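You operate a simulated robot arm through the tools that you are given. There is no shell and no other tool. Be economical: measure what you need, move in short steps, check, and stop when the job is done.

You run a simulated two-armed robot. Do the job below in one go: nothing can be reset, and whatever is moved stays where it is left.

JOB
Lift the white tin off the toolbox lid, dust the patch under it, raise the lid.
Fine: Stand the tin on the tool table; use the yellow dust cloth and lay it back; leave the lid open. Pinch, break and dent nothing. Pull no box from under another; tip and drop none. Set down upright: white tin. What is to be rubbed or washed off counts as gone when no trace of it is left.
Where things are to end (x, y in the base frame): white tin within 60 mm of [470, -620].

The check looks at the end state, three seconds after you hand in, the way a careful person would. Anything else that was tipped, shoved, dropped, spilled or broken makes it a failure. A push-on lid holds only when it is set on centred and level and pressed home; a screw cap is set on level and turned clockwise until tight. Flat cloth is picked up by pressing the open fingertips on it (5 to 10 N) and closing them slowly along it; thin cloth reads only 2 to 8 mm in the jaws.

ROBOT AND FRAMES
Two 7-joint arms with fingered hands on one trunk, on a base that drives. Base frame: it is fixed to the floor where the robot stands at the start and does not move with it; the origin is under the middle of the robot, x ahead of it, y to its left, z up. Units: mm, rad, N and s.
The left shoulder is at the start at [30, 119, 1219], the right one opposite. With the tool pointing down near the work surface each hand reaches from about 100 to 700 mm from the robot's upright axis, wherever it stands, measured 20 degrees to its own side. Places, roughly: tool table top [700, -300, 800]; toolbox lid [500, -200, 1000]. Payload 3.8 kg a hand.
The tool frame of a hand sits at the grasp point between the pads (the TCP): z along the fingers, y along the line on which they close. The tips reach 25 mm beyond it. The gripper opens to 88 mm. The gripper's body begins 29 mm behind the TCP. The gripper is a hand of 4 fingers: y runs from the thumb to the fingers, the wrist lies at [-13, -106, -174] in the tool frame, and closing takes about 1.5 s.
Orientation is told as [roll, pitch, yaw] about the base's x, y, z axes, in that order, counted from this pose: with the fingers straight down and the wrist toward the robot, the tool's x, y and z point along [0, 1, 0], [1, 0, 0] and [0, 0, -1] of the base frame.

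CONTROLS
- The arms move only by the tool arm_command. It takes "left_plan", "right_plan" or both (then of equal length, played together; a hand with none holds still); each is a list that holds one entry, the list of rows, each a list of 6 numbers: the turn, a rotation vector about the tool's x, y, z in rad, then the shift along the tool's x, y, z in mm. In form: [[[wx, wy, wz, tx, ty, tz], ...]]. A call has 1 to 12 rows; each row shifts and turns the commanded pose from where the row before left it, along the tool's axes as they then stand. "left_claw" and "right_claw" are, for a hand that has rows, the gripper command, from -1 (shut) to 1 (fully open), values between in proportion, set as the call begins (left out, the last holds). A row lasts 0.2 s, in which the tool goes at most 50 mm and 0.15 rad; a call with a longer step from one row to the next is refused whole, and so is a gripper value outside its range. A pose out of reach is approached as far as the arm can. The call stops where the force on the tool passes 40 N (or 10 N more than at its start, if that is more) or the arm is blocked; 0.2 s more then pass. The fingers move at their own pace (about 153 mm/s each) and stop on an object; they squeeze with about 24 N. The grip force told is the motor's: it shows also when the fingers shut on nothing. Time passes only in rows, and 0.2 s behind the last, so rows that do not move let the fingers close. The reply holds the time, the measured pose of the TCP, the force on the tool along the base axes, the opening and the grip force, in the units named above and with some noise, with the torque about the TCP (base axes, N m) and any sound that the robot's microphone picked up.
- Cameras (640 x 400 px; columns grow to the right, rows downward): "scene" is now at [52.8, -25.9, 1774.3]; the picture's right is [-0.33, -0.94, 0.00], its down [-0.74, 0.26, -0.62] and it looks along [0.58, -0.20, -0.79] (base axes); focal length 266 px, centre (320, 200). "left" rides on the left gripper at [-64, -83, -98] in its tool frame; the picture's right is [-0.62, -0.37, 0.69], its down [0.72, -0.63, 0.30] and it looks along [0.32, 0.68, 0.65] (tool axes); focal length 265 px, centre (320, 200). "right" rides on the right gripper at [64, -83, -98] in its tool frame; the picture's right is [-0.62, 0.37, -0.69], its down [-0.71, -0.63, 0.30] and it looks along [-0.32, 0.68, 0.65] (tool axes); focal length 265 px, centre (320, 200). There is no depth. A picture from a camera that has moved, and an enlarged one, comes with that camera's place and axes in the base frame and with its lens. The place of the scene camera against the robot may be out by one fixed shift of up to 12 mm in any direction.
- get_image(camera): a new picture of that camera. The clock stands still meanwhile.
- raise_lower(by): slides the trunk up (or, below 0, down) by that many mm; the arms and the scene camera ride with it, the base frame stays. It gives what a move gives, with no picture.
- base_move(legs): drives the robot by 1 to 6 legs, each [ahead, left, turn to the left] in mm, mm and rad, along the robot's own axes; the way and the turn of a leg run together, so that a leg with both is an arc; at most 1500 mm and 3.142 rad a leg. The arms and the cameras ride along, it lands a little off, and it stops where it bumps. It gives what a move gives.
- move_fingers(index, middle, ring, thumb_bend, thumb_turn, hand): sets how far each is bent, from 0 (flat) to 1 (curled in); at 0.3 the hand is open as for a grip, at 0.7 the pads meet at the TCP. One left out holds its place. A second passes; each finger stops where it meets its share of the squeeze, and holds until it gets a number again. A gripper value or a shape takes the hand back. It gives what a move gives, with no picture; readings hold the bend of each and the force on the fingers (four entries, about 0 where the hand has none), thumb and palm. thumb_turn goes from beside the hand (0) to across from the fingers (1), as for a grip.
- grasp_type(shape, hand): the hand has 4 fingers and takes this shape, open, in about a second: jaw (thumb against the fingers, like two jaws); tri (thumb and two fingers); tip (a fingertip pinch); poke (one finger out to press); point (the index stretched); flat (the hand flat); cup (the hand cupped); fist (a fist). The gripper value then closes the fingers along that shape, each until it touches; the sizes above hold for jaw. It gives what a move gives, with no picture.
- aim_head(pan, tilt): turns the head with the scene camera to pan (to the left, within 2.094 rad either way) and tilt (down, from -0.506 to 1.204), counted from straight ahead of the robot. It gives what a move gives.
- enlarge(camera, box): a new picture of the part [left, top, right, bottom] of that camera's present view, enlarged. The clock stands still meanwhile.
- close_job(): hands the job in; it is judged then, once.

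Work in short steps. Places have to be worked out from the pictures, the camera data and where the tool is seen: move nearer, look again, correct. Check each grasp and each placing, and mend what went wrong. You have 120 turns and 88 pictures in all, those below and enlarged ones among them. Open the grippers and draw the arms clear of the work before you hand the job in, unless the task says otherwise; then end with one line.

The tools are called after "Emit:" as name(argument=value, ...) on one line, values as JSON. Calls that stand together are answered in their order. arm_command: Moves the arms, as the interface text tells. Its arguments: {"type":"object","properties":{"left_plan":{"type":"array","items":{"type":"array","items":{"type":"array","items":{"type":"number"}}}},"left_claw":{"type":"number"},"right_plan":{"type":"array","items":{"type":"array","items":{"type":"array","items":{"type":"number"}}}},"right_claw":{"type":"number"}},"required":[]} The other tools are called the same way: raise_lower (by) slides the trunk up or down; grasp_type (shape, hand) gives the hand a shape; move_fingers (index, middle, ring, thumb_bend, thumb_turn, hand) moves the fingers one by one; base_move (legs) drives the base; aim_head (pan, tilt) turns the head that bears the scene camera; get_image (camera) takes a picture; enlarge (camera, box) takes an enlarged picture of a part of a camera's view; close_job () hands the job in.

At the start:

```text
t: 0.0
left_tcp_pos: [540.6, -7.4, 1391.8]
left_orientation: [-0.001, 0.0, 0.001]
left_force: [0.4, 0.1, 0.2]
left_moment: [0.01, -0.02, -0.01]
left_opening: 87.8
left_gripper_force: 0.1
left_shape: jaw
left_bend: [0.3, 0.3, 0.3, 0.3, 0.98]
left_finger forces: [0.0, 0.1, 0.0, 0.1, 0.0, 0.1]
right_tcp_pos: [336.5, -415.8, 1424.4]
right_orientation: [0.0, 0.0, -0.001]
right_force: [-0.2, 0.1, 0.6]
right_moment: [-0.01, 0.01, 0.02]
right_opening: 87.6
right_gripper_force: 0.1
right_shape: jaw
right_bend: [0.3, 0.3, 0.3, 0.3, 0.98]
right_finger forces: [0.0, 0.0, 0.0, 0.1, 0.0, 0.1]
trunk travel left (down, up): [-375.0, 215.0]
robot x, y, heading: [1.5, 1.8, 0.001]
head pan, tilt: [-0.337, 0.904]
```

scene: 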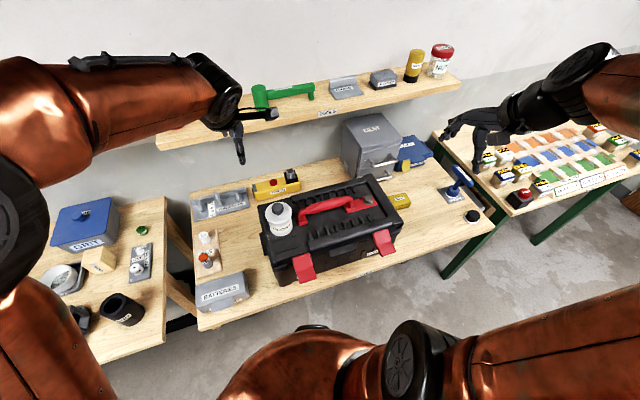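
right: 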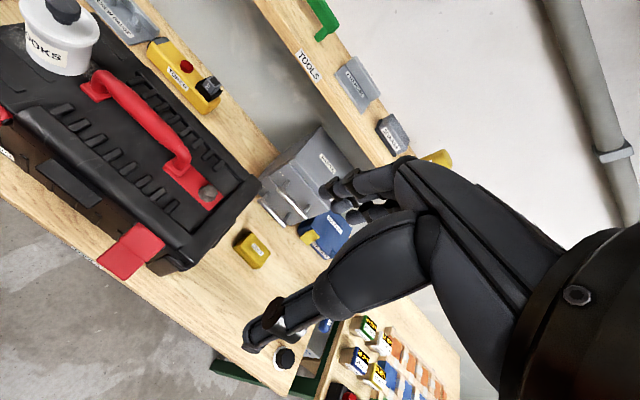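
left: 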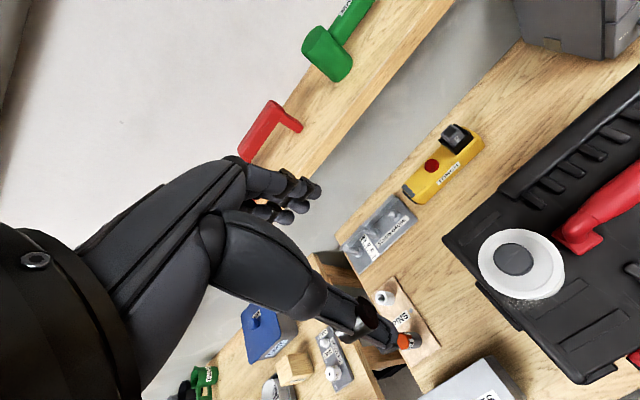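

The pictures show the toolbox with a white tin at its left end. I don't see the cloth clearly yet, so I'll enlarge the scene to find the details.

Emit:
enlarge(camera="scene", box=[180, 140, 420, 290])

Emit:
enlarge(camera="scene", box=[320, 100, 500, 240])

Emit:
enlarge(camera="scene", box=[20, 180, 260, 340])

```text
2.67 times, centred on (300, 215) of scene
camera zoom: at [52.8, -25.9, 1774.3], right [-0.33, -0.94, 0.0], down [-0.74, 0.26, -0.62], along [0.58, -0.2, -0.79], focal length 710 px, centre (373, 160)
```

zoom: 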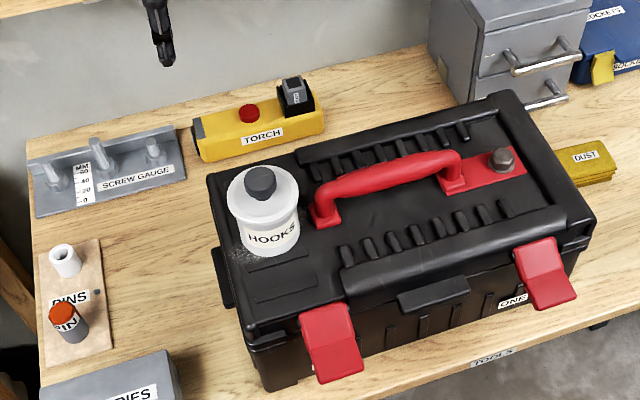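

```text
2.86 times, centred on (410, 170) of scene
camera zoom: at [52.8, -25.9, 1774.3], right [-0.33, -0.94, 0.0], down [-0.74, 0.26, -0.62], along [0.58, -0.2, -0.79], focal length 761 px, centre (63, 286)
```

zoom: 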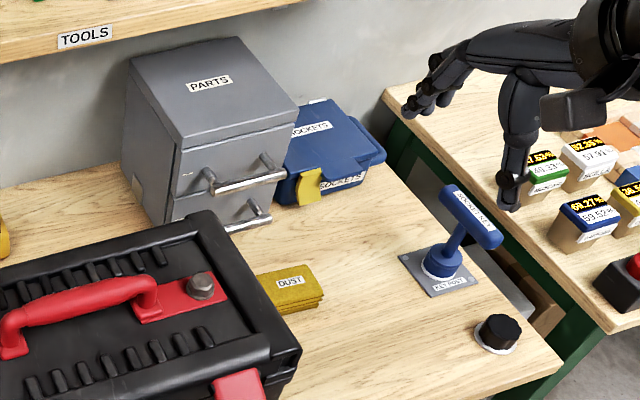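

```text
2.50 times, centred on (140, 260) of scene
camera zoom: at [52.8, -25.9, 1774.3], right [-0.33, -0.94, 0.0], down [-0.74, 0.26, -0.62], along [0.58, -0.2, -0.79], focal length 666 px, centre (770, 50)
```

zoom: 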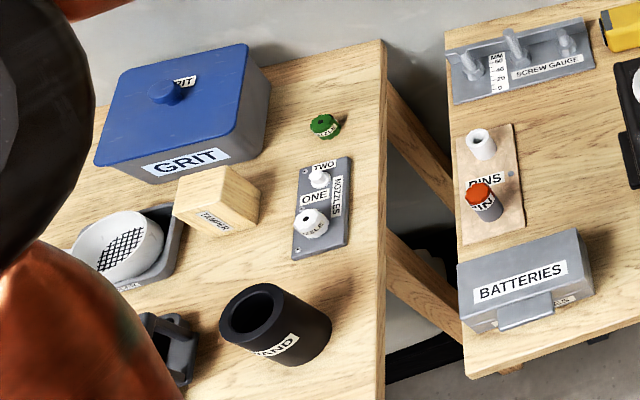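

The box is square with the frame: x about 434–672, y about 0 to −460, top z about 1000, and the tin is near (540,−57). The cloth labelled DUST lies by the right end of the box. I'll take close views of the tin and the latches.

Emit:
enlarge(camera="left", box=[440, 180, 640, 340])

Emit:
enlarge(camera="right", box=[0, 0, 240, 290])

Emit:
enlarge(camera="scene", box=[255, 180, 335, 240])

```text
2.50 times, centred on (540, 260) of left
camera zoom: at [457.4, -71.8, 1490.7], right [-0.37, -0.62, -0.69], down [-0.63, 0.71, -0.3], along [0.68, 0.32, -0.65], focal length 664 px, centre (-230, 50)
```

zoom: 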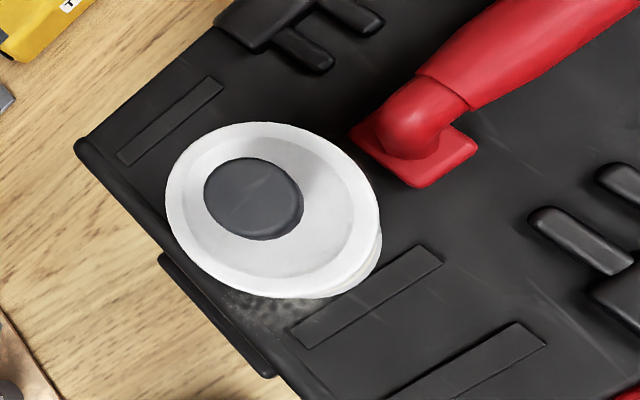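

```text
1.38 times, centred on (120, 145) of right
camera zoom: at [252.7, -350.0, 1522.9], right [0.37, -0.62, 0.69], down [-0.63, -0.71, -0.3], along [0.68, -0.32, -0.65], focal length 366 px, centre (596, 276)
```

zoom: 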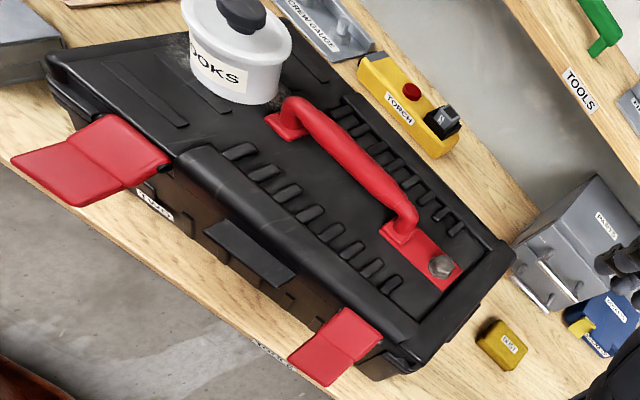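

```text
6.67 times, centred on (295, 210) of scene
camera zoom: at [52.8, -25.9, 1774.3], right [-0.33, -0.94, 0.0], down [-0.74, 0.26, -0.62], along [0.58, -0.2, -0.79], focal length 1776 px, centre (487, 133)
```

zoom: 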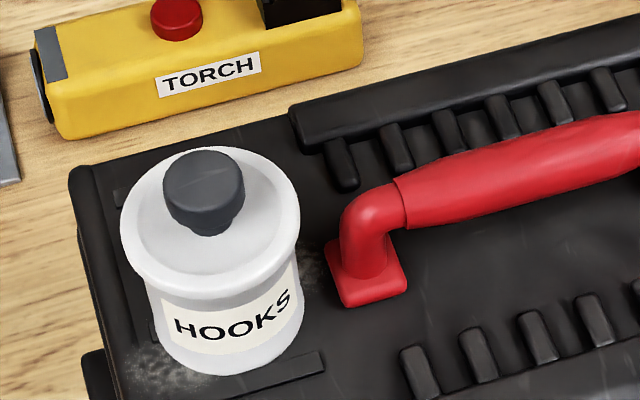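

The tin is a body about 75 mm wide under a rim of about 84 mm, with a knob on top. I'll grip its body from the box's left end with the left hand, pointing toward −y and tilted down. First I swing the left hand out and turn it.

Emit:
arm_command(left_plan=[[[0, 0, 0, 35, -10, 12], [0, 0, 0, 35, -10, 12], [0, 0, 0, 35, -10, 12], [0, 0, 0, 35, -10, 12], [0, -0.1496, 0, 0, 0, 0], [0, -0.1496, 0, 0, 0, 0], [0, -0.1496, 0, 0, 0, 0], [0, -0.1496, 0, 0, 0, 0], [0, -0.1496, 0, 0, 0, 0], [0, -0.1496, 0, 0, 0, 0], [0, -0.1496, 0, 0, 0, 0]]], left_claw=1)

Emit:
get_image(camera="left")

```text
t: 2.4
left_tcp_pos: [499.7, 133.3, 1344.4]
left_orientation: [-1.051, 0.0, -0.001]
left_force: [-0.9, 0.0, -0.5]
left_moment: [0.04, -0.05, -0.01]
left_opening: 87.3
left_gripper_force: 0.0
left_shape: jaw
left_bend: [0.3, 0.3, 0.3, 0.3, 0.98]
left_finger forces: [0.1, 0.0, 0.1, 0.0, 0.0, 0.0]
right_tcp_pos: [337.1, -414.0, 1424.2]
right_orientation: [-0.002, -0.001, 0.0]
right_force: [-0.5, 0.2, 0.8]
right_moment: [-0.01, -0.02, -0.02]
right_opening: 87.6
right_gripper_force: 0.0
right_shape: jaw
right_bend: [0.3, 0.3, 0.3, 0.3, 0.98]
right_finger forces: [0.1, 0.0, 0.0, 0.1, 0.1, 0.0]
trunk travel left (down, up): [-375.0, 215.0]
robot x, y, heading: [1.1, 0.7, 0.001]
head pan, tilt: [-0.337, 0.904]
```

```text
78 pictures are left
camera left: at [417.3, 187.3, 1448.5], right [-0.37, -0.91, 0.19], down [-0.63, 0.09, -0.77], along [0.68, -0.41, -0.61], focal length 265 px, centre (320, 200)
```

left: 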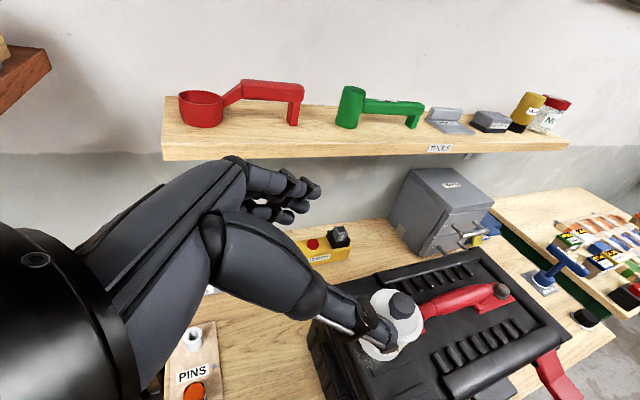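

The two views agree that the tin axis is near (541,−62), with the rim at z about 1095 and its base at about 1018. I move to a pre-grasp pose about 110 mm back along the approach line.

Emit:
arm_command(left_plan=[[[0, 0, 0, 26.4, 6.9, 34], [0, 0, 0, 26.4, 6.9, 34], [0, 0, 0, 26.4, 6.9, 34], [0, 0, 0, 26.4, 6.9, 34], [0, 0, 0, 26.4, 6.9, 34], [0, 0, 0, 26.4, 6.9, 34]]])

Emit:
get_image(camera="left")

Emit:
enlarge(camera="scene", box=[220, 140, 380, 260])

```text
t: 3.8
left_tcp_pos: [541.2, 35.0, 1104.0]
left_orientation: [-1.049, 0.002, 0.001]
left_force: [-0.2, -0.3, -0.7]
left_moment: [0.0, -0.01, -0.01]
left_opening: 87.4
left_gripper_force: 0.0
left_shape: jaw
left_bend: [0.3, 0.3, 0.3, 0.3, 0.98]
left_finger forces: [0.1, 0.1, 0.0, 0.1, 0.0, 0.1]
right_tcp_pos: [337.9, -415.3, 1424.4]
right_orientation: [0.0, 0.0, 0.0]
right_force: [0.0, -0.8, 0.2]
right_moment: [-0.04, -0.01, 0.0]
right_opening: 87.6
right_gripper_force: 0.1
right_shape: jaw
right_bend: [0.3, 0.3, 0.3, 0.3, 0.98]
right_finger forces: [0.0, 0.0, 0.0, 0.1, 0.1, 0.0]
trunk travel left (down, up): [-375.0, 215.0]
robot x, y, heading: [0.6, 0.1, -0.0]
head pan, tilt: [-0.337, 0.904]
```

```text
77 pictures are left
camera left: at [459.4, 87.2, 1208.0], right [-0.37, -0.91, 0.19], down [-0.63, 0.09, -0.77], along [0.68, -0.4, -0.61], focal length 265 px, centre (320, 200)
```

left: 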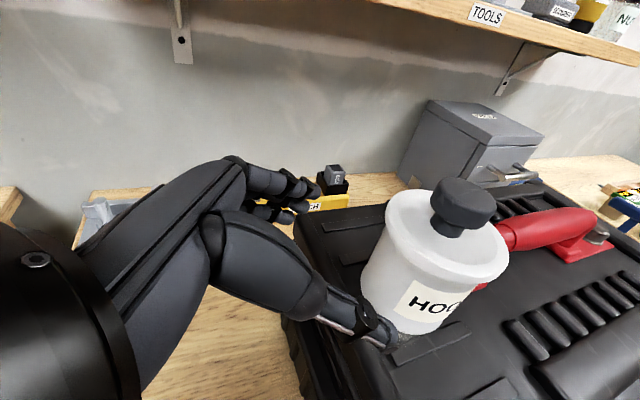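

```text
3.33 times, centred on (300, 200) of scene
camera zoom: at [53.6, -26.2, 1774.3], right [-0.33, -0.94, 0.0], down [-0.74, 0.26, -0.62], along [0.58, -0.2, -0.79], focal length 888 px, centre (387, 200)
```

zoom: 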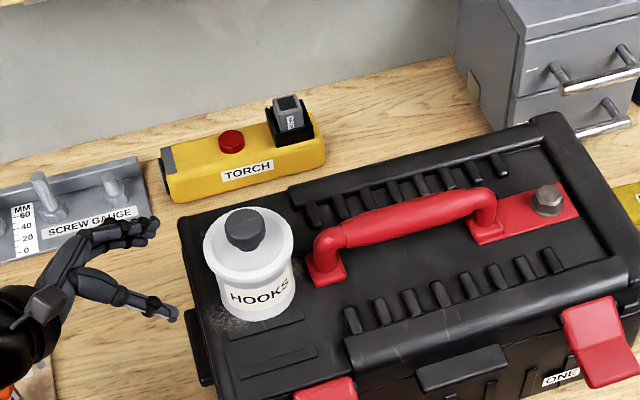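

Comparing the fingertips with the tin in the scene view, I correct the scene camera bias (about +10 mm in x) and put the tin at about (540,−65). I advance 60 mm and look again.

Emit:
arm_command(left_plan=[[[0, 0, 0, -2, 0, 20], [0, 0, 0, -2, 0, 20], [0, 0, 0, -1, 0, 20]]])

Emit:
get_image(camera="left")

Emit:
enlarge(camera="scene", box=[240, 160, 340, 240])

```text
t: 4.6
left_tcp_pos: [542.4, -18.8, 1079.0]
left_orientation: [-1.048, 0.0, -0.001]
left_force: [0.7, -0.2, -0.7]
left_moment: [0.01, 0.04, -0.03]
left_opening: 87.6
left_gripper_force: 0.0
left_shape: jaw
left_bend: [0.3, 0.3, 0.3, 0.3, 0.98]
left_finger forces: [0.1, 0.0, 0.1, 0.1, 0.0, 0.0]
right_tcp_pos: [336.6, -415.1, 1423.5]
right_orientation: [0.001, 0.0, 0.0]
right_force: [-0.7, -0.4, 0.6]
right_moment: [-0.02, 0.02, 0.0]
right_opening: 87.7
right_gripper_force: 0.0
right_shape: jaw
right_bend: [0.3, 0.3, 0.3, 0.3, 0.98]
right_finger forces: [0.0, 0.0, 0.0, 0.1, 0.0, 0.0]
trunk travel left (down, up): [-375.0, 215.0]
robot x, y, heading: [-1.4, -0.5, 0.001]
head pan, tilt: [-0.337, 0.904]
```

```text
75 pictures are left
camera left: at [459.4, 34.9, 1183.7], right [-0.37, -0.91, 0.19], down [-0.63, 0.09, -0.77], along [0.68, -0.4, -0.61], focal length 265 px, centre (320, 200)
```

left: 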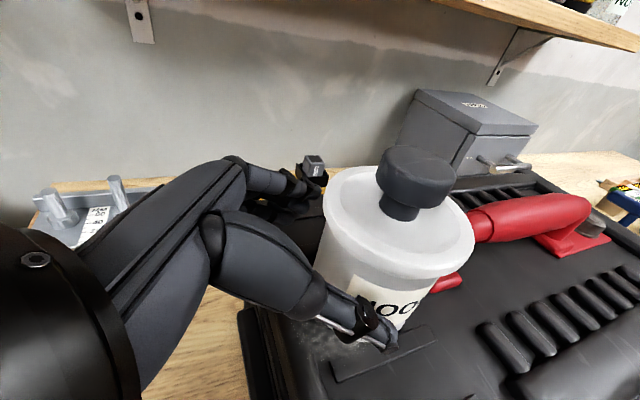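

```text
5.00 times, centred on (290, 200) of scene
camera zoom: at [52.9, -26.1, 1774.3], right [-0.33, -0.94, 0.0], down [-0.74, 0.26, -0.62], along [0.58, -0.2, -0.79], focal length 1332 px, centre (470, 200)
```

zoom: 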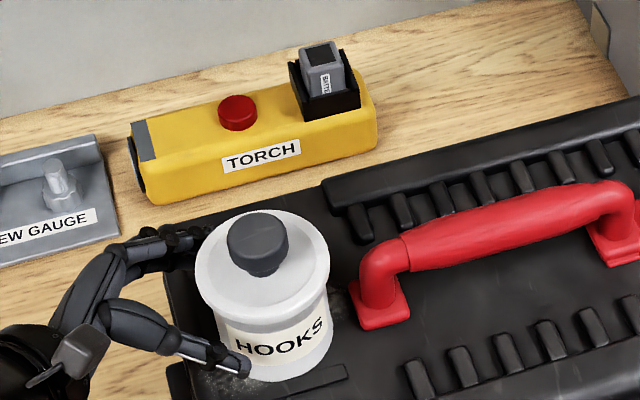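

The thumb passes in front of the body and the fingers behind it, with no contact force. I advance the remaining 46 mm.

Emit:
arm_command(left_plan=[[[0, 0, 0, 0, -1, 16], [0, 0, 0, 0, 0, 15], [0, 0, 0, 0, 0, 15]]])

Emit:
get_image(camera="left")

Emit:
enlarge(camera="scene", box=[240, 160, 340, 240])

```text
t: 5.4
left_tcp_pos: [540.5, -58.1, 1056.4]
left_orientation: [-1.046, 0.0, 0.001]
left_force: [0.2, 0.5, 0.6]
left_moment: [0.03, 0.0, 0.0]
left_opening: 87.7
left_gripper_force: 0.3
left_shape: jaw
left_bend: [0.3, 0.3, 0.3, 0.3, 0.98]
left_finger forces: [0.1, 0.0, 0.0, 0.1, 0.6, 0.0]
right_tcp_pos: [337.6, -415.5, 1424.0]
right_orientation: [0.0, 0.001, -0.002]
right_force: [-0.3, -0.7, 0.0]
right_moment: [0.04, -0.03, 0.02]
right_opening: 87.7
right_gripper_force: 0.1
right_shape: jaw
right_bend: [0.3, 0.3, 0.3, 0.3, 0.98]
right_finger forces: [0.1, 0.0, 0.0, 0.0, 0.0, 0.1]
trunk travel left (down, up): [-375.0, 215.0]
robot x, y, heading: [-2.4, 0.0, 0.003]
head pan, tilt: [-0.337, 0.904]
```

```text
73 pictures are left
camera left: at [457.2, -6.0, 1161.3], right [-0.37, -0.91, 0.19], down [-0.63, 0.09, -0.77], along [0.68, -0.41, -0.61], focal length 265 px, centre (320, 200)
```

left: 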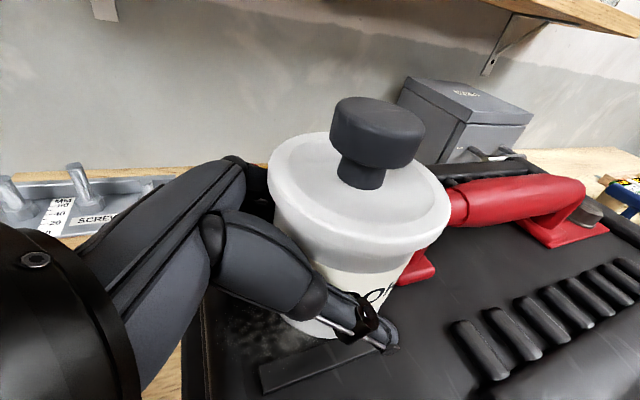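

```text
5.00 times, centred on (290, 200) of scene
camera zoom: at [52.9, -26.0, 1774.3], right [-0.33, -0.94, 0.0], down [-0.74, 0.26, -0.62], along [0.58, -0.2, -0.79], focal length 1332 px, centre (470, 200)
```

zoom: 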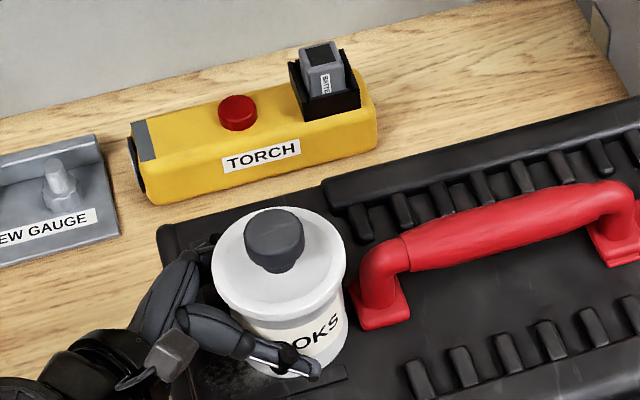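

The tin slid about 13 mm with the hand but stays upright. Now I close on it gently.

Emit:
arm_command(left_plan=[[[0, 0, 0, 0, 0, 0], [0, 0, 0, 0, 0, 0], [0, 0, 0, 0, 0, 0], [0, 0, 0, 0, 0, 0], [0, 0, 0, 0, 0, 0], [0, 0, 0, 0, 0, 0], [0, 0, 0, 0, 0, 0]]], left_claw=-0.2)

Emit:
get_image(camera="left")

```text
t: 7.0
left_tcp_pos: [539.7, -58.5, 1056.2]
left_orientation: [-1.049, 0.0, 0.001]
left_force: [0.0, -0.5, 0.7]
left_moment: [0.04, -0.05, -0.01]
left_opening: 68.8
left_gripper_force: 23.9
left_shape: jaw
left_bend: [0.27, 0.37, 0.34, 0.38, 0.98]
left_finger forces: [16.9, 8.4, 3.0, 0.0, 29.3, 0.1]
right_tcp_pos: [336.7, -414.3, 1424.3]
right_orientation: [-0.002, 0.0, 0.001]
right_force: [0.4, -0.4, 0.4]
right_moment: [0.0, -0.03, 0.02]
right_opening: 87.7
right_gripper_force: 0.0
right_shape: jaw
right_bend: [0.3, 0.3, 0.3, 0.3, 0.98]
right_finger forces: [0.0, 0.0, 0.0, 0.0, 0.0, 0.0]
trunk travel left (down, up): [-375.0, 215.0]
robot x, y, heading: [-1.0, 1.8, -0.004]
head pan, tilt: [-0.337, 0.904]
```

```text
71 pictures are left
camera left: at [457.0, -5.6, 1161.6], right [-0.37, -0.91, 0.19], down [-0.63, 0.09, -0.77], along [0.68, -0.41, -0.61], focal length 265 px, centre (320, 200)
```

left: 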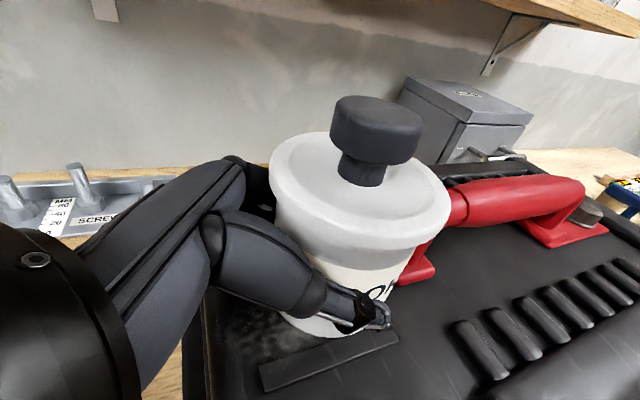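

The grip holds (opening 68.8, force on index, middle and thumb). I lift slowly, first 30 mm.

Emit:
arm_command(left_plan=[[[0, 0, 0, -4.3, 0, -2.5], [0, 0, 0, -8.7, 0, -5], [0, 0, 0, -13, 0, -7.5]]])

Emit:
get_image(camera="left")

```text
t: 7.8
left_tcp_pos: [541.1, -59.3, 1086.7]
left_orientation: [-1.048, 0.002, -0.001]
left_force: [0.1, 0.2, -0.2]
left_moment: [-0.01, 0.03, -0.03]
left_opening: 68.7
left_gripper_force: 24.3
left_shape: jaw
left_bend: [0.27, 0.37, 0.34, 0.38, 0.98]
left_finger forces: [17.4, 8.4, 3.0, 0.0, 29.1, 0.0]
right_tcp_pos: [337.2, -415.1, 1423.6]
right_orientation: [0.0, -0.001, -0.001]
right_force: [0.9, -0.3, 0.5]
right_moment: [-0.03, -0.01, 0.0]
right_opening: 87.7
right_gripper_force: 0.1
right_shape: jaw
right_bend: [0.3, 0.3, 0.3, 0.3, 0.98]
right_finger forces: [0.0, 0.0, 0.1, 0.0, 0.0, 0.1]
trunk travel left (down, up): [-375.0, 215.0]
robot x, y, heading: [-1.3, 2.3, -0.0]
head pan, tilt: [-0.337, 0.904]
```

```text
70 pictures are left
camera left: at [457.9, -6.6, 1191.1], right [-0.37, -0.91, 0.19], down [-0.63, 0.09, -0.77], along [0.68, -0.41, -0.61], focal length 265 px, centre (320, 200)
```

left: 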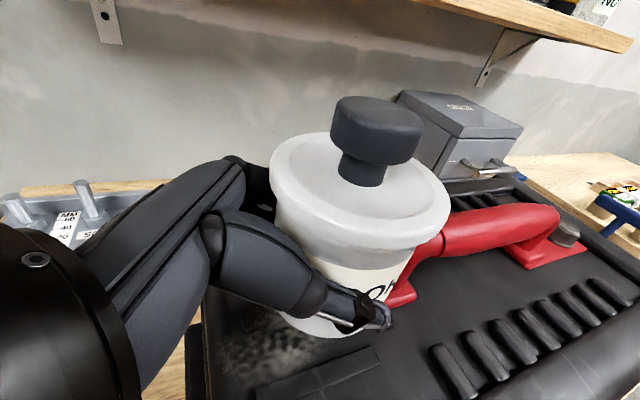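

The tin is off the lid and firm in the hand. I raise it to about z 1215, draw it back to x 470, and turn the hand 45° about the vertical so the wrist will clear the box when placing.

Emit:
arm_command(left_plan=[[[0, 0, 0, -28.2, 0, -16.2], [0, 0, 0, -28.2, 0, -16.2], [0, 0, 0, -28.2, 0, -16.2], [0, 0, 0, -28.2, 0, -16.2], [0, 0, 0, 0, -35, 0], [0, 0, 0, 0, -35, 0], [-0.1134, 0, -0.0652, 0, 0, 0], [-0.1134, 0, -0.0652, 0, 0, 0], [-0.1134, 0, -0.0652, 0, 0, 0], [-0.1134, 0, -0.0652, 0, 0, 0], [-0.1134, 0, -0.0652, 0, 0, 0], [-0.1134, 0, -0.0652, 0, 0, 0]]])

Emit:
get_image(camera="scene")

```text
t: 10.4
left_tcp_pos: [469.7, -59.5, 1217.8]
left_orientation: [-1.047, -0.002, 0.786]
left_force: [-0.9, -0.5, -1.6]
left_moment: [0.01, -0.01, 0.0]
left_opening: 69.1
left_gripper_force: 23.7
left_shape: jaw
left_bend: [0.27, 0.37, 0.34, 0.38, 0.98]
left_finger forces: [17.0, 8.2, 3.1, 0.0, 28.6, 0.0]
right_tcp_pos: [336.7, -416.5, 1424.5]
right_orientation: [0.002, 0.002, -0.002]
right_force: [-0.2, 0.5, 0.3]
right_moment: [0.01, 0.01, 0.05]
right_opening: 87.7
right_gripper_force: 0.1
right_shape: jaw
right_bend: [0.3, 0.3, 0.3, 0.3, 0.98]
right_finger forces: [0.0, 0.1, 0.0, 0.0, 0.1, 0.0]
trunk travel left (down, up): [-375.0, 215.0]
robot x, y, heading: [-1.6, -1.9, -0.002]
head pan, tilt: [-0.337, 0.904]
```

```text
69 pictures are left
camera scene: at [52.9, -27.1, 1774.3], right [-0.33, -0.94, 0.0], down [-0.74, 0.26, -0.62], along [0.58, -0.2, -0.79], focal length 266 px, centre (320, 200)
```

scene: 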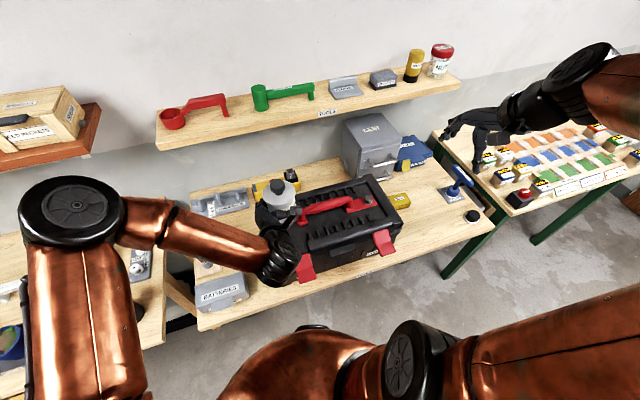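

The tin is held upright above the box. I drive the robot 560 mm to its right.

Emit:
base_move(legs=[[0, -560, 0]])

Emit:
aim_head(pan=-0.15, tilt=0.9)

Emit:
get_image(camera="scene")

Emit:
get_image(camera="left")

```text
t: 13.6
left_tcp_pos: [471.9, -610.8, 1217.0]
left_orientation: [-1.048, 0.0, 0.789]
left_force: [1.1, 0.6, -1.0]
left_moment: [0.02, 0.0, 0.01]
left_opening: 69.1
left_gripper_force: 23.9
left_shape: jaw
left_bend: [0.27, 0.37, 0.34, 0.38, 0.98]
left_finger forces: [17.0, 8.2, 3.0, 0.1, 28.8, 0.0]
right_tcp_pos: [340.5, -968.0, 1423.2]
right_orientation: [0.001, 0.001, 0.004]
right_force: [0.2, -0.5, -0.8]
right_moment: [0.0, 0.03, 0.01]
right_opening: 87.7
right_gripper_force: 0.0
right_shape: jaw
right_bend: [0.3, 0.3, 0.3, 0.3, 0.98]
right_finger forces: [0.1, 0.1, 0.0, 0.0, 0.0, 0.1]
trunk travel left (down, up): [-375.0, 215.0]
robot x, y, heading: [2.0, -556.8, 0.005]
head pan, tilt: [-0.337, 0.904]
```

```text
t: 14.3
left_tcp_pos: [472.7, -610.8, 1216.9]
left_orientation: [-1.048, -0.001, 0.787]
left_force: [0.2, -0.2, -1.2]
left_moment: [-0.02, 0.01, 0.01]
left_opening: 68.8
left_gripper_force: 24.6
left_shape: jaw
left_bend: [0.27, 0.37, 0.34, 0.38, 0.98]
left_finger forces: [17.0, 8.2, 3.0, 0.0, 28.7, 0.1]
right_tcp_pos: [339.2, -967.7, 1423.8]
right_orientation: [-0.001, -0.001, 0.004]
right_force: [-0.1, 0.1, 0.0]
right_moment: [-0.01, 0.0, 0.01]
right_opening: 87.7
right_gripper_force: 0.0
right_shape: jaw
right_bend: [0.3, 0.3, 0.3, 0.3, 0.98]
right_finger forces: [0.1, 0.1, 0.1, 0.0, 0.1, 0.0]
trunk travel left (down, up): [-375.0, 215.0]
robot x, y, heading: [-0.8, -557.9, 0.004]
head pan, tilt: [-0.15, 0.901]
```

```text
68 pictures are left
camera scene: at [57.6, -566.5, 1774.5], right [-0.15, -0.99, 0.0], down [-0.78, 0.11, -0.62], along [0.61, -0.09, -0.78], focal length 266 px, centre (320, 200)
```

scene: 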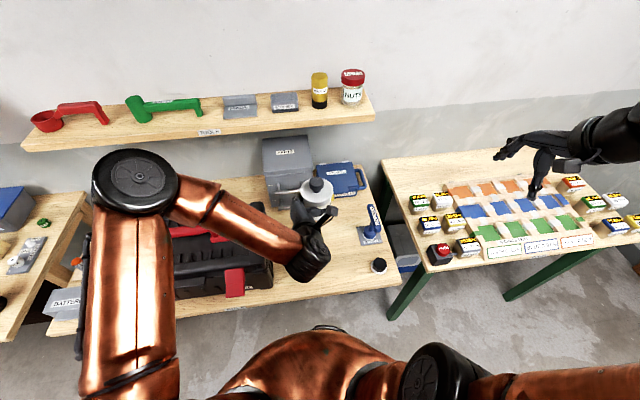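

```text
67 pictures are left
camera left: at [376.4, -633.2, 1321.3], right [0.39, -0.9, 0.19], down [-0.51, -0.38, -0.77], along [0.77, 0.2, -0.61], focal length 265 px, centre (320, 200)
```

left: 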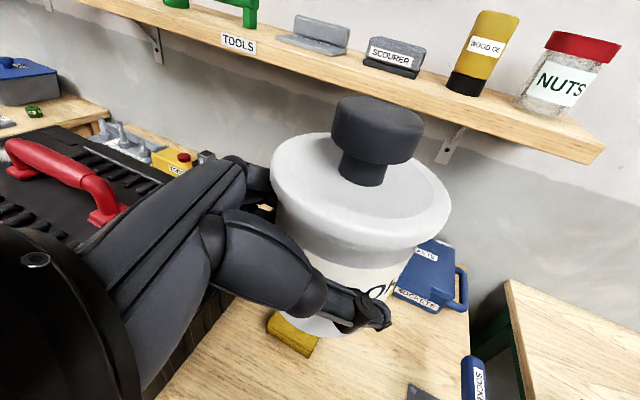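

Target (470,−620) looks free, and the cloth is about 140 mm behind it. I lower to about z 870 toward (460,−635), then check.

Emit:
arm_command(left_plan=[[[0, 0, 0, 32.9, -2.8, 20.1], [0, 0, 0, 32.9, -2.8, 20.1], [0, 0, 0, 32.9, -2.8, 20.1], [0, 0, 0, 32.9, -2.8, 20.1], [0, 0, 0, 32.9, -2.8, 20.1], [0, 0, 0, 32.9, -2.8, 20.1], [0, 0, 0, 32.9, -2.8, 20.1], [0, 0, 0, 32.9, -2.8, 20.1], [0, 0, 0, 32.9, -2.8, 20.1]]])

Emit:
get_image(camera="scene")

Emit:
get_image(camera="left")

```text
t: 16.3
left_tcp_pos: [461.8, -631.9, 868.5]
left_orientation: [-1.05, -0.001, 0.788]
left_force: [0.7, -0.1, -0.9]
left_moment: [-0.01, 0.0, 0.01]
left_opening: 69.2
left_gripper_force: 23.6
left_shape: jaw
left_bend: [0.27, 0.37, 0.34, 0.38, 0.98]
left_finger forces: [17.0, 8.3, 2.9, 0.0, 28.5, 0.0]
right_tcp_pos: [338.7, -967.6, 1423.0]
right_orientation: [0.001, 0.001, 0.004]
right_force: [0.2, -0.3, -0.3]
right_moment: [0.01, 0.03, 0.04]
right_opening: 87.8
right_gripper_force: 0.1
right_shape: jaw
right_bend: [0.3, 0.3, 0.3, 0.3, 0.98]
right_finger forces: [0.0, 0.1, 0.1, 0.1, 0.0, 0.1]
trunk travel left (down, up): [-375.0, 215.0]
robot x, y, heading: [-1.8, -553.9, 0.003]
head pan, tilt: [-0.15, 0.901]
```

```text
66 pictures are left
camera scene: at [57.5, -566.2, 1774.5], right [-0.15, -0.99, 0.0], down [-0.78, 0.11, -0.62], along [0.61, -0.09, -0.78], focal length 266 px, centre (320, 200)
```

scene: 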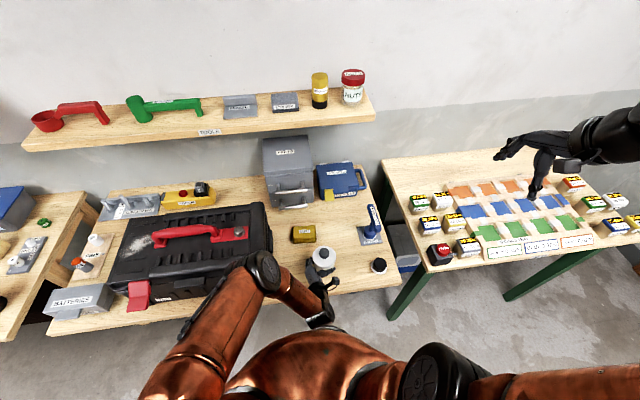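

```text
65 pictures are left
camera left: at [365.7, -654.1, 973.3], right [0.39, -0.9, 0.19], down [-0.51, -0.38, -0.77], along [0.77, 0.2, -0.61], focal length 265 px, centre (320, 200)
```

left: 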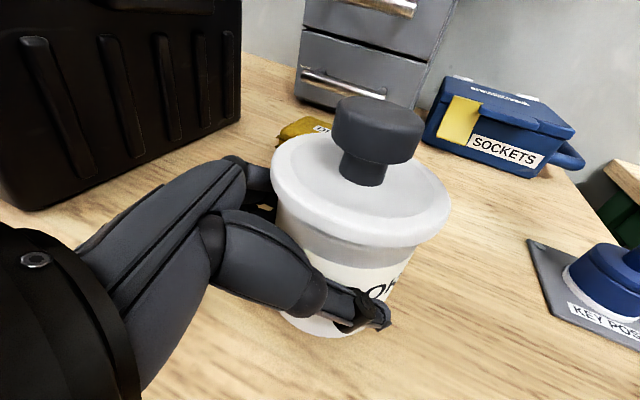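

All is clear below. I go down in small steps, watching the force.

Emit:
arm_command(left_plan=[[[0, 0, 0, 4.3, 0, 2.5], [0, 0, 0, 4.3, 0, 2.5], [0, 0, 0, 4.3, 0, 2.5]]])

Emit:
arm_command(left_plan=[[[0, 0, 0, 2.6, 0, 1.5], [0, 0, 0, 1.7, 0, 1]]])

Emit:
arm_command(left_plan=[[[0, 0, 0, 1.7, 0, 1], [0, 0, 0, 1.7, 0, 1]]])

```text
t: 17.1
left_tcp_pos: [462.8, -631.4, 860.0]
left_orientation: [-1.048, -0.001, 0.789]
left_force: [-0.5, -0.1, -0.6]
left_moment: [0.05, 0.01, 0.0]
left_opening: 69.1
left_gripper_force: 24.1
left_shape: jaw
left_bend: [0.27, 0.37, 0.34, 0.38, 0.98]
left_finger forces: [16.9, 8.2, 2.9, 0.0, 28.3, 0.0]
left hand out of reach, approached as far as the arm can: row 3
right_tcp_pos: [338.7, -968.1, 1423.6]
right_orientation: [-0.001, 0.0, 0.003]
right_force: [-0.4, -0.2, 0.0]
right_moment: [0.0, 0.0, 0.0]
right_opening: 87.7
right_gripper_force: 0.2
right_shape: jaw
right_bend: [0.3, 0.3, 0.3, 0.3, 0.98]
right_finger forces: [0.1, 0.1, 0.0, 0.1, 0.1, 0.1]
trunk travel left (down, up): [-375.0, 215.0]
robot x, y, heading: [-2.0, -554.8, 0.004]
head pan, tilt: [-0.15, 0.901]
```

```text
t: 17.7
left_tcp_pos: [463.6, -633.0, 859.5]
left_orientation: [-1.046, -0.001, 0.788]
left_force: [0.1, -0.9, -1.7]
left_moment: [-0.02, 0.04, -0.03]
left_opening: 69.2
left_gripper_force: 24.2
left_shape: jaw
left_bend: [0.27, 0.37, 0.34, 0.38, 0.98]
left_finger forces: [16.9, 8.2, 2.9, 0.1, 28.2, 0.0]
left hand out of reach, approached as far as the arm can: row 2
right_tcp_pos: [340.2, -966.8, 1424.3]
right_orientation: [0.0, 0.002, 0.004]
right_force: [1.0, -0.3, -0.4]
right_moment: [0.02, 0.02, 0.01]
right_opening: 87.8
right_gripper_force: 0.1
right_shape: jaw
right_bend: [0.3, 0.3, 0.3, 0.3, 0.98]
right_finger forces: [0.0, 0.0, 0.1, 0.1, 0.0, 0.0]
trunk travel left (down, up): [-375.0, 215.0]
robot x, y, heading: [4.4, -553.8, -0.001]
head pan, tilt: [-0.15, 0.901]
```

```text
t: 18.3
left_tcp_pos: [464.8, -632.3, 857.5]
left_orientation: [-1.049, 0.0, 0.792]
left_force: [0.2, 0.3, -0.7]
left_moment: [-0.01, -0.01, -0.04]
left_opening: 69.0
left_gripper_force: 24.4
left_shape: jaw
left_bend: [0.27, 0.37, 0.34, 0.38, 0.98]
left_finger forces: [16.9, 8.2, 3.1, 0.0, 28.3, 0.0]
left hand out of reach, approached as far as the arm can: row 2
right_tcp_pos: [340.0, -966.4, 1423.9]
right_orientation: [0.0, -0.001, 0.004]
right_force: [-0.7, -0.8, 0.3]
right_moment: [0.02, -0.01, 0.01]
right_opening: 87.9
right_gripper_force: 0.0
right_shape: jaw
right_bend: [0.3, 0.3, 0.3, 0.3, 0.98]
right_finger forces: [0.1, 0.0, 0.0, 0.1, 0.0, 0.0]
trunk travel left (down, up): [-375.0, 215.0]
robot x, y, heading: [-1.6, -550.8, 0.002]
head pan, tilt: [-0.15, 0.901]
```

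The arm is at its reach limit downward, so I use the trunk to lower it gently.

Emit:
raise_lower(by=-8)

Emit:
enlarge(camera="left", box=[240, 220, 460, 370])

```text
t: 18.9
left_tcp_pos: [464.6, -631.7, 853.1]
left_orientation: [-1.056, -0.004, 0.791]
left_force: [-4.5, 1.6, 23.3]
left_moment: [0.25, -0.58, 0.06]
left_opening: 68.6
left_gripper_force: 24.1
left_shape: jaw
left_bend: [0.27, 0.37, 0.33, 0.38, 0.96]
left_finger forces: [15.5, 8.7, 3.5, 0.1, 30.4, 0.1]
right_tcp_pos: [337.2, -967.6, 1418.2]
right_orientation: [0.001, -0.001, 0.006]
right_force: [-0.5, -0.6, -0.2]
right_moment: [0.01, 0.01, -0.02]
right_opening: 87.4
right_gripper_force: 0.0
right_shape: jaw
right_bend: [0.3, 0.3, 0.3, 0.3, 0.98]
right_finger forces: [0.0, 0.0, 0.1, 0.0, 0.0, 0.1]
trunk travel left (down, up): [-367.0, 223.0]
robot x, y, heading: [-0.4, -553.2, 0.006]
head pan, tilt: [-0.15, 0.901]
```

```text
2.67 times, centred on (350, 295) of left
camera zoom: at [367.2, -654.4, 957.3], right [0.39, -0.9, 0.2], down [-0.5, -0.38, -0.78], along [0.77, 0.2, -0.6], focal length 708 px, centre (240, -53)
```

zoom: 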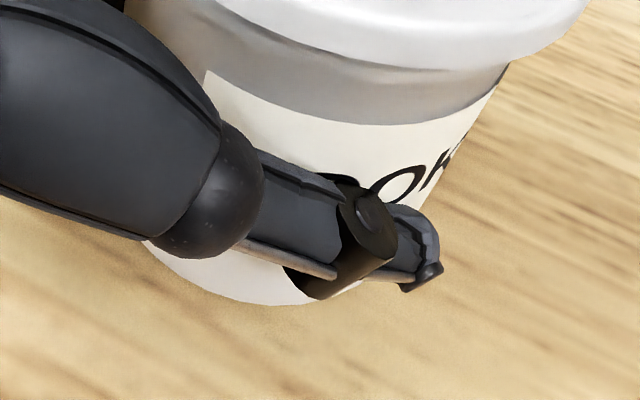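

The tin touches the table with 23 N. I ease back up a little to take off the load before releasing.

Emit:
raise_lower(by=3)

```text
t: 19.4
left_tcp_pos: [463.1, -632.4, 853.7]
left_orientation: [-1.05, -0.001, 0.791]
left_force: [2.0, 0.4, 13.9]
left_moment: [0.16, -0.5, -0.03]
left_opening: 68.9
left_gripper_force: 24.3
left_shape: jaw
left_bend: [0.27, 0.37, 0.33, 0.38, 0.97]
left_finger forces: [16.3, 9.6, 3.6, 0.0, 28.6, 0.0]
right_tcp_pos: [337.7, -968.4, 1419.9]
right_orientation: [0.0, 0.001, 0.002]
right_force: [0.1, 0.0, -0.6]
right_moment: [0.05, 0.01, 0.0]
right_opening: 87.3
right_gripper_force: 0.1
right_shape: jaw
right_bend: [0.3, 0.3, 0.3, 0.3, 0.98]
right_finger forces: [0.0, 0.1, 0.0, 0.0, 0.0, 0.0]
trunk travel left (down, up): [-370.0, 220.0]
robot x, y, heading: [2.7, -554.7, 0.003]
head pan, tilt: [-0.15, 0.901]
```

Still 14 N; I ease 2 mm more.

Emit:
raise_lower(by=2)

Emit:
enlarge(camera="scene", box=[260, 200, 400, 320])

```text
t: 19.9
left_tcp_pos: [462.8, -632.4, 854.9]
left_orientation: [-1.051, -0.001, 0.788]
left_force: [3.2, -0.8, 7.3]
left_moment: [0.09, -0.33, -0.06]
left_opening: 69.3
left_gripper_force: 24.1
left_shape: jaw
left_bend: [0.27, 0.37, 0.33, 0.38, 0.97]
left_finger forces: [16.5, 9.5, 3.6, 0.0, 28.5, 0.1]
right_tcp_pos: [340.1, -967.2, 1420.9]
right_orientation: [0.0, 0.001, 0.003]
right_force: [0.6, 0.6, -0.6]
right_moment: [-0.01, 0.05, -0.01]
right_opening: 87.4
right_gripper_force: 0.0
right_shape: jaw
right_bend: [0.3, 0.3, 0.3, 0.3, 0.98]
right_finger forces: [0.0, 0.1, 0.1, 0.0, 0.0, 0.0]
trunk travel left (down, up): [-372.0, 218.0]
robot x, y, heading: [1.0, -552.0, 0.001]
head pan, tilt: [-0.15, 0.901]
```

```text
3.33 times, centred on (330, 260) of scene
camera zoom: at [56.9, -566.1, 1771.5], right [-0.15, -0.99, 0.0], down [-0.78, 0.11, -0.62], along [0.61, -0.09, -0.78], focal length 888 px, centre (287, 0)
```

zoom: 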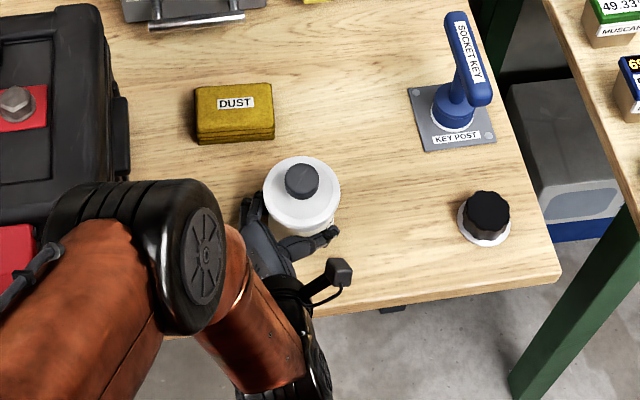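

Load is down to 7 N and the tin stands flat. I open the hand in place.

Emit:
arm_command(left_plan=[[[0, 0, 0, 0, 0, 0], [0, 0, 0, 0, 0, 0], [0, 0, 0, 0, 0, 0]]], left_claw=0.75)

Emit:
arm_command(left_plan=[[[0, 0, 0, 0, 0, 0], [0, 0, 0, 0, 0, 0], [0, 0, 0, 0, 0, 0]]], left_claw=1)

Emit:
get_image(camera="left")

```text
t: 20.7
left_tcp_pos: [463.3, -631.5, 855.0]
left_orientation: [-1.048, -0.001, 0.789]
left_force: [0.3, 1.2, -0.6]
left_moment: [0.0, -0.02, 0.02]
left_opening: 76.9
left_gripper_force: 0.1
left_shape: jaw
left_bend: [0.28, 0.32, 0.3, 0.39, 0.98]
left_finger forces: [0.2, 0.0, 0.0, 0.0, 0.4, 0.0]
right_tcp_pos: [339.7, -967.8, 1420.0]
right_orientation: [0.0, -0.001, 0.004]
right_force: [-0.6, -0.7, -0.6]
right_moment: [0.0, 0.01, 0.0]
right_opening: 87.7
right_gripper_force: 0.0
right_shape: jaw
right_bend: [0.3, 0.3, 0.3, 0.3, 0.98]
right_finger forces: [0.0, 0.0, 0.1, 0.1, 0.0, 0.1]
trunk travel left (down, up): [-372.0, 218.0]
robot x, y, heading: [0.8, -554.9, 0.001]
head pan, tilt: [-0.15, 0.901]
```

```text
t: 21.5
left_tcp_pos: [463.3, -631.9, 854.8]
left_orientation: [-1.049, -0.001, 0.79]
left_force: [-1.1, -0.8, 0.9]
left_moment: [0.0, 0.02, 0.04]
left_opening: 87.6
left_gripper_force: 0.1
left_shape: jaw
left_bend: [0.3, 0.3, 0.3, 0.3, 0.98]
left_finger forces: [0.0, 0.0, 0.0, 0.0, 0.0, 0.0]
right_tcp_pos: [339.5, -967.1, 1421.9]
right_orientation: [0.002, 0.0, 0.003]
right_force: [0.7, 0.5, -0.4]
right_moment: [0.04, -0.04, 0.01]
right_opening: 87.9
right_gripper_force: 0.1
right_shape: jaw
right_bend: [0.3, 0.3, 0.3, 0.3, 0.98]
right_finger forces: [0.0, 0.1, 0.0, 0.0, 0.0, 0.1]
trunk travel left (down, up): [-372.0, 218.0]
robot x, y, heading: [5.5, -552.1, 0.001]
head pan, tilt: [-0.15, 0.901]
```

```text
62 pictures are left
camera left: at [367.5, -654.5, 960.1], right [0.39, -0.9, 0.19], down [-0.51, -0.38, -0.77], along [0.77, 0.2, -0.61], focal length 265 px, centre (320, 200)
```

left: 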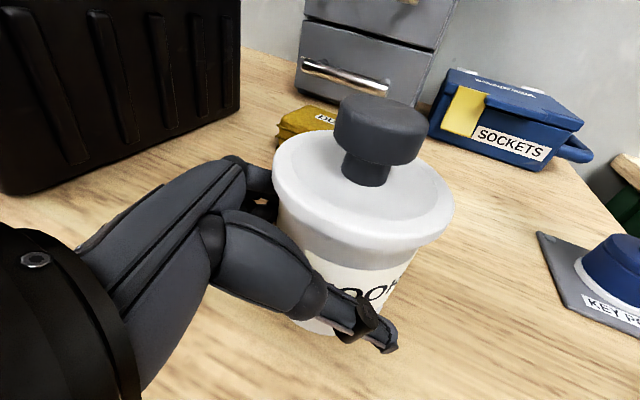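

Released. I back off horizontally along the finger direction so as not to catch the rim, then rise.

Emit:
arm_command(left_plan=[[[0, 0, 0, 5, 0, -8.7], [0, 0, 0, 7.5, 0, -13], [0, 0, 0, 10, 0, -17.3], [0, 0, 0, 10, 0, -17.3], [0, 0, 0, 10, 0, -17.3]]])

Emit:
get_image(camera="left")

```text
t: 22.7
left_tcp_pos: [405.1, -572.2, 855.5]
left_orientation: [-1.051, -0.002, 0.792]
left_force: [0.0, -0.2, -0.9]
left_moment: [0.02, -0.01, -0.02]
left_opening: 87.6
left_gripper_force: 0.1
left_shape: jaw
left_bend: [0.3, 0.3, 0.3, 0.3, 0.98]
left_finger forces: [0.0, 0.0, 0.0, 0.0, 0.0, 0.0]
right_tcp_pos: [339.0, -967.1, 1420.4]
right_orientation: [0.0, 0.001, 0.003]
right_force: [-0.5, -0.7, -0.1]
right_moment: [-0.01, 0.0, 0.0]
right_opening: 87.7
right_gripper_force: 0.0
right_shape: jaw
right_bend: [0.3, 0.3, 0.3, 0.3, 0.98]
right_finger forces: [0.0, 0.0, 0.0, 0.0, 0.0, 0.0]
trunk travel left (down, up): [-372.0, 218.0]
robot x, y, heading: [2.3, -553.9, 0.003]
head pan, tilt: [-0.15, 0.901]
```

```text
61 pictures are left
camera left: at [307.8, -594.3, 960.6], right [0.39, -0.9, 0.19], down [-0.51, -0.38, -0.77], along [0.77, 0.2, -0.61], focal length 265 px, centre (320, 200)
```

left: 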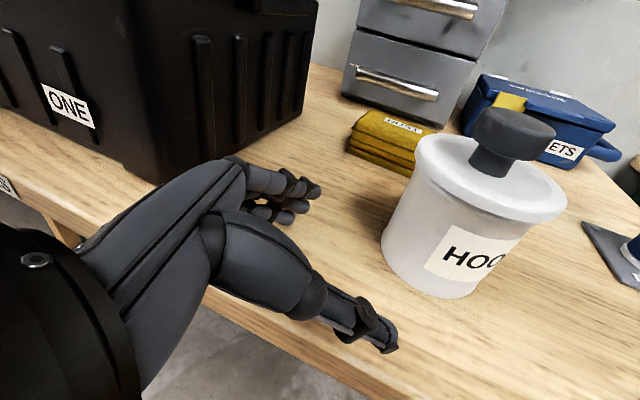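

The tin stands upright at about (480,−645). I raise the left hand clear.

Emit:
arm_command(left_plan=[[[0, 0, 0, -39, 0, -22.5], [0, 0, 0, -39, 0, -22.5], [0, 0, 0, -39, 0, -22.5], [0, 0, 0, -39, 0, -22.5], [0, 0, 0, -39, 0, -22.5], [0, 0, 0, -39, 0, -22.5], [0, 0, 0, -39, 0, -22.5], [0, 0, 0, -39, 0, -22.5], [0, 0, 0, 20, -35, -20], [0, 0, 0, 20, 30, -28], [0, 0, 0, 20, 30, -28], [0, 0, 0, 20, 30, -28]]])

Emit:
get_image(camera="scene")

Emit:
enlarge(camera="scene", box=[270, 210, 370, 290])

```text
t: 25.3
left_tcp_pos: [413.2, -488.1, 1156.9]
left_orientation: [-1.049, 0.0, 0.79]
left_force: [-0.5, 0.2, 0.5]
left_moment: [0.0, 0.03, -0.02]
left_opening: 87.8
left_gripper_force: 0.1
left_shape: jaw
left_bend: [0.3, 0.3, 0.3, 0.3, 0.98]
left_finger forces: [0.0, 0.0, 0.1, 0.1, 0.1, 0.0]
left hand out of reach, approached as far as the arm can: row 9, 10, 11, 12
right_tcp_pos: [340.2, -966.5, 1421.3]
right_orientation: [-0.001, 0.0, 0.002]
right_force: [-0.2, -0.4, 0.0]
right_moment: [-0.02, -0.02, 0.0]
right_opening: 87.6
right_gripper_force: 0.1
right_shape: jaw
right_bend: [0.3, 0.3, 0.3, 0.3, 0.98]
right_finger forces: [0.0, 0.1, 0.1, 0.0, 0.0, 0.0]
trunk travel left (down, up): [-372.0, 218.0]
robot x, y, heading: [-1.7, -555.2, 0.002]
head pan, tilt: [-0.15, 0.901]
```

```text
60 pictures are left
camera scene: at [57.7, -565.1, 1771.5], right [-0.15, -0.99, 0.0], down [-0.78, 0.11, -0.62], along [0.61, -0.09, -0.78], focal length 266 px, centre (320, 200)
```

scene: 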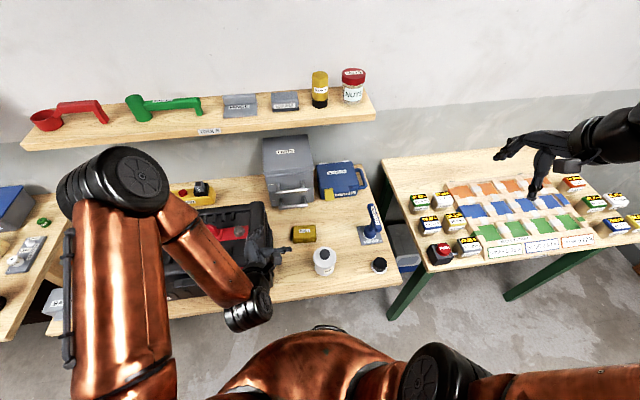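

```text
5.00 times, centred on (320, 250) of scene
camera zoom: at [57.7, -565.1, 1771.5], right [-0.15, -0.99, 0.0], down [-0.78, 0.11, -0.62], along [0.61, -0.09, -0.78], focal length 1332 px, centre (320, -50)
```

zoom: 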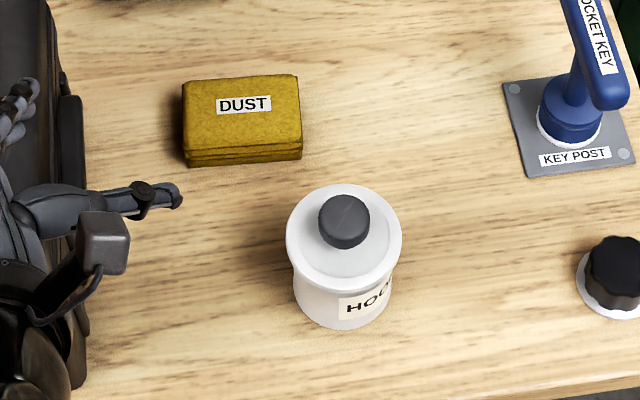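

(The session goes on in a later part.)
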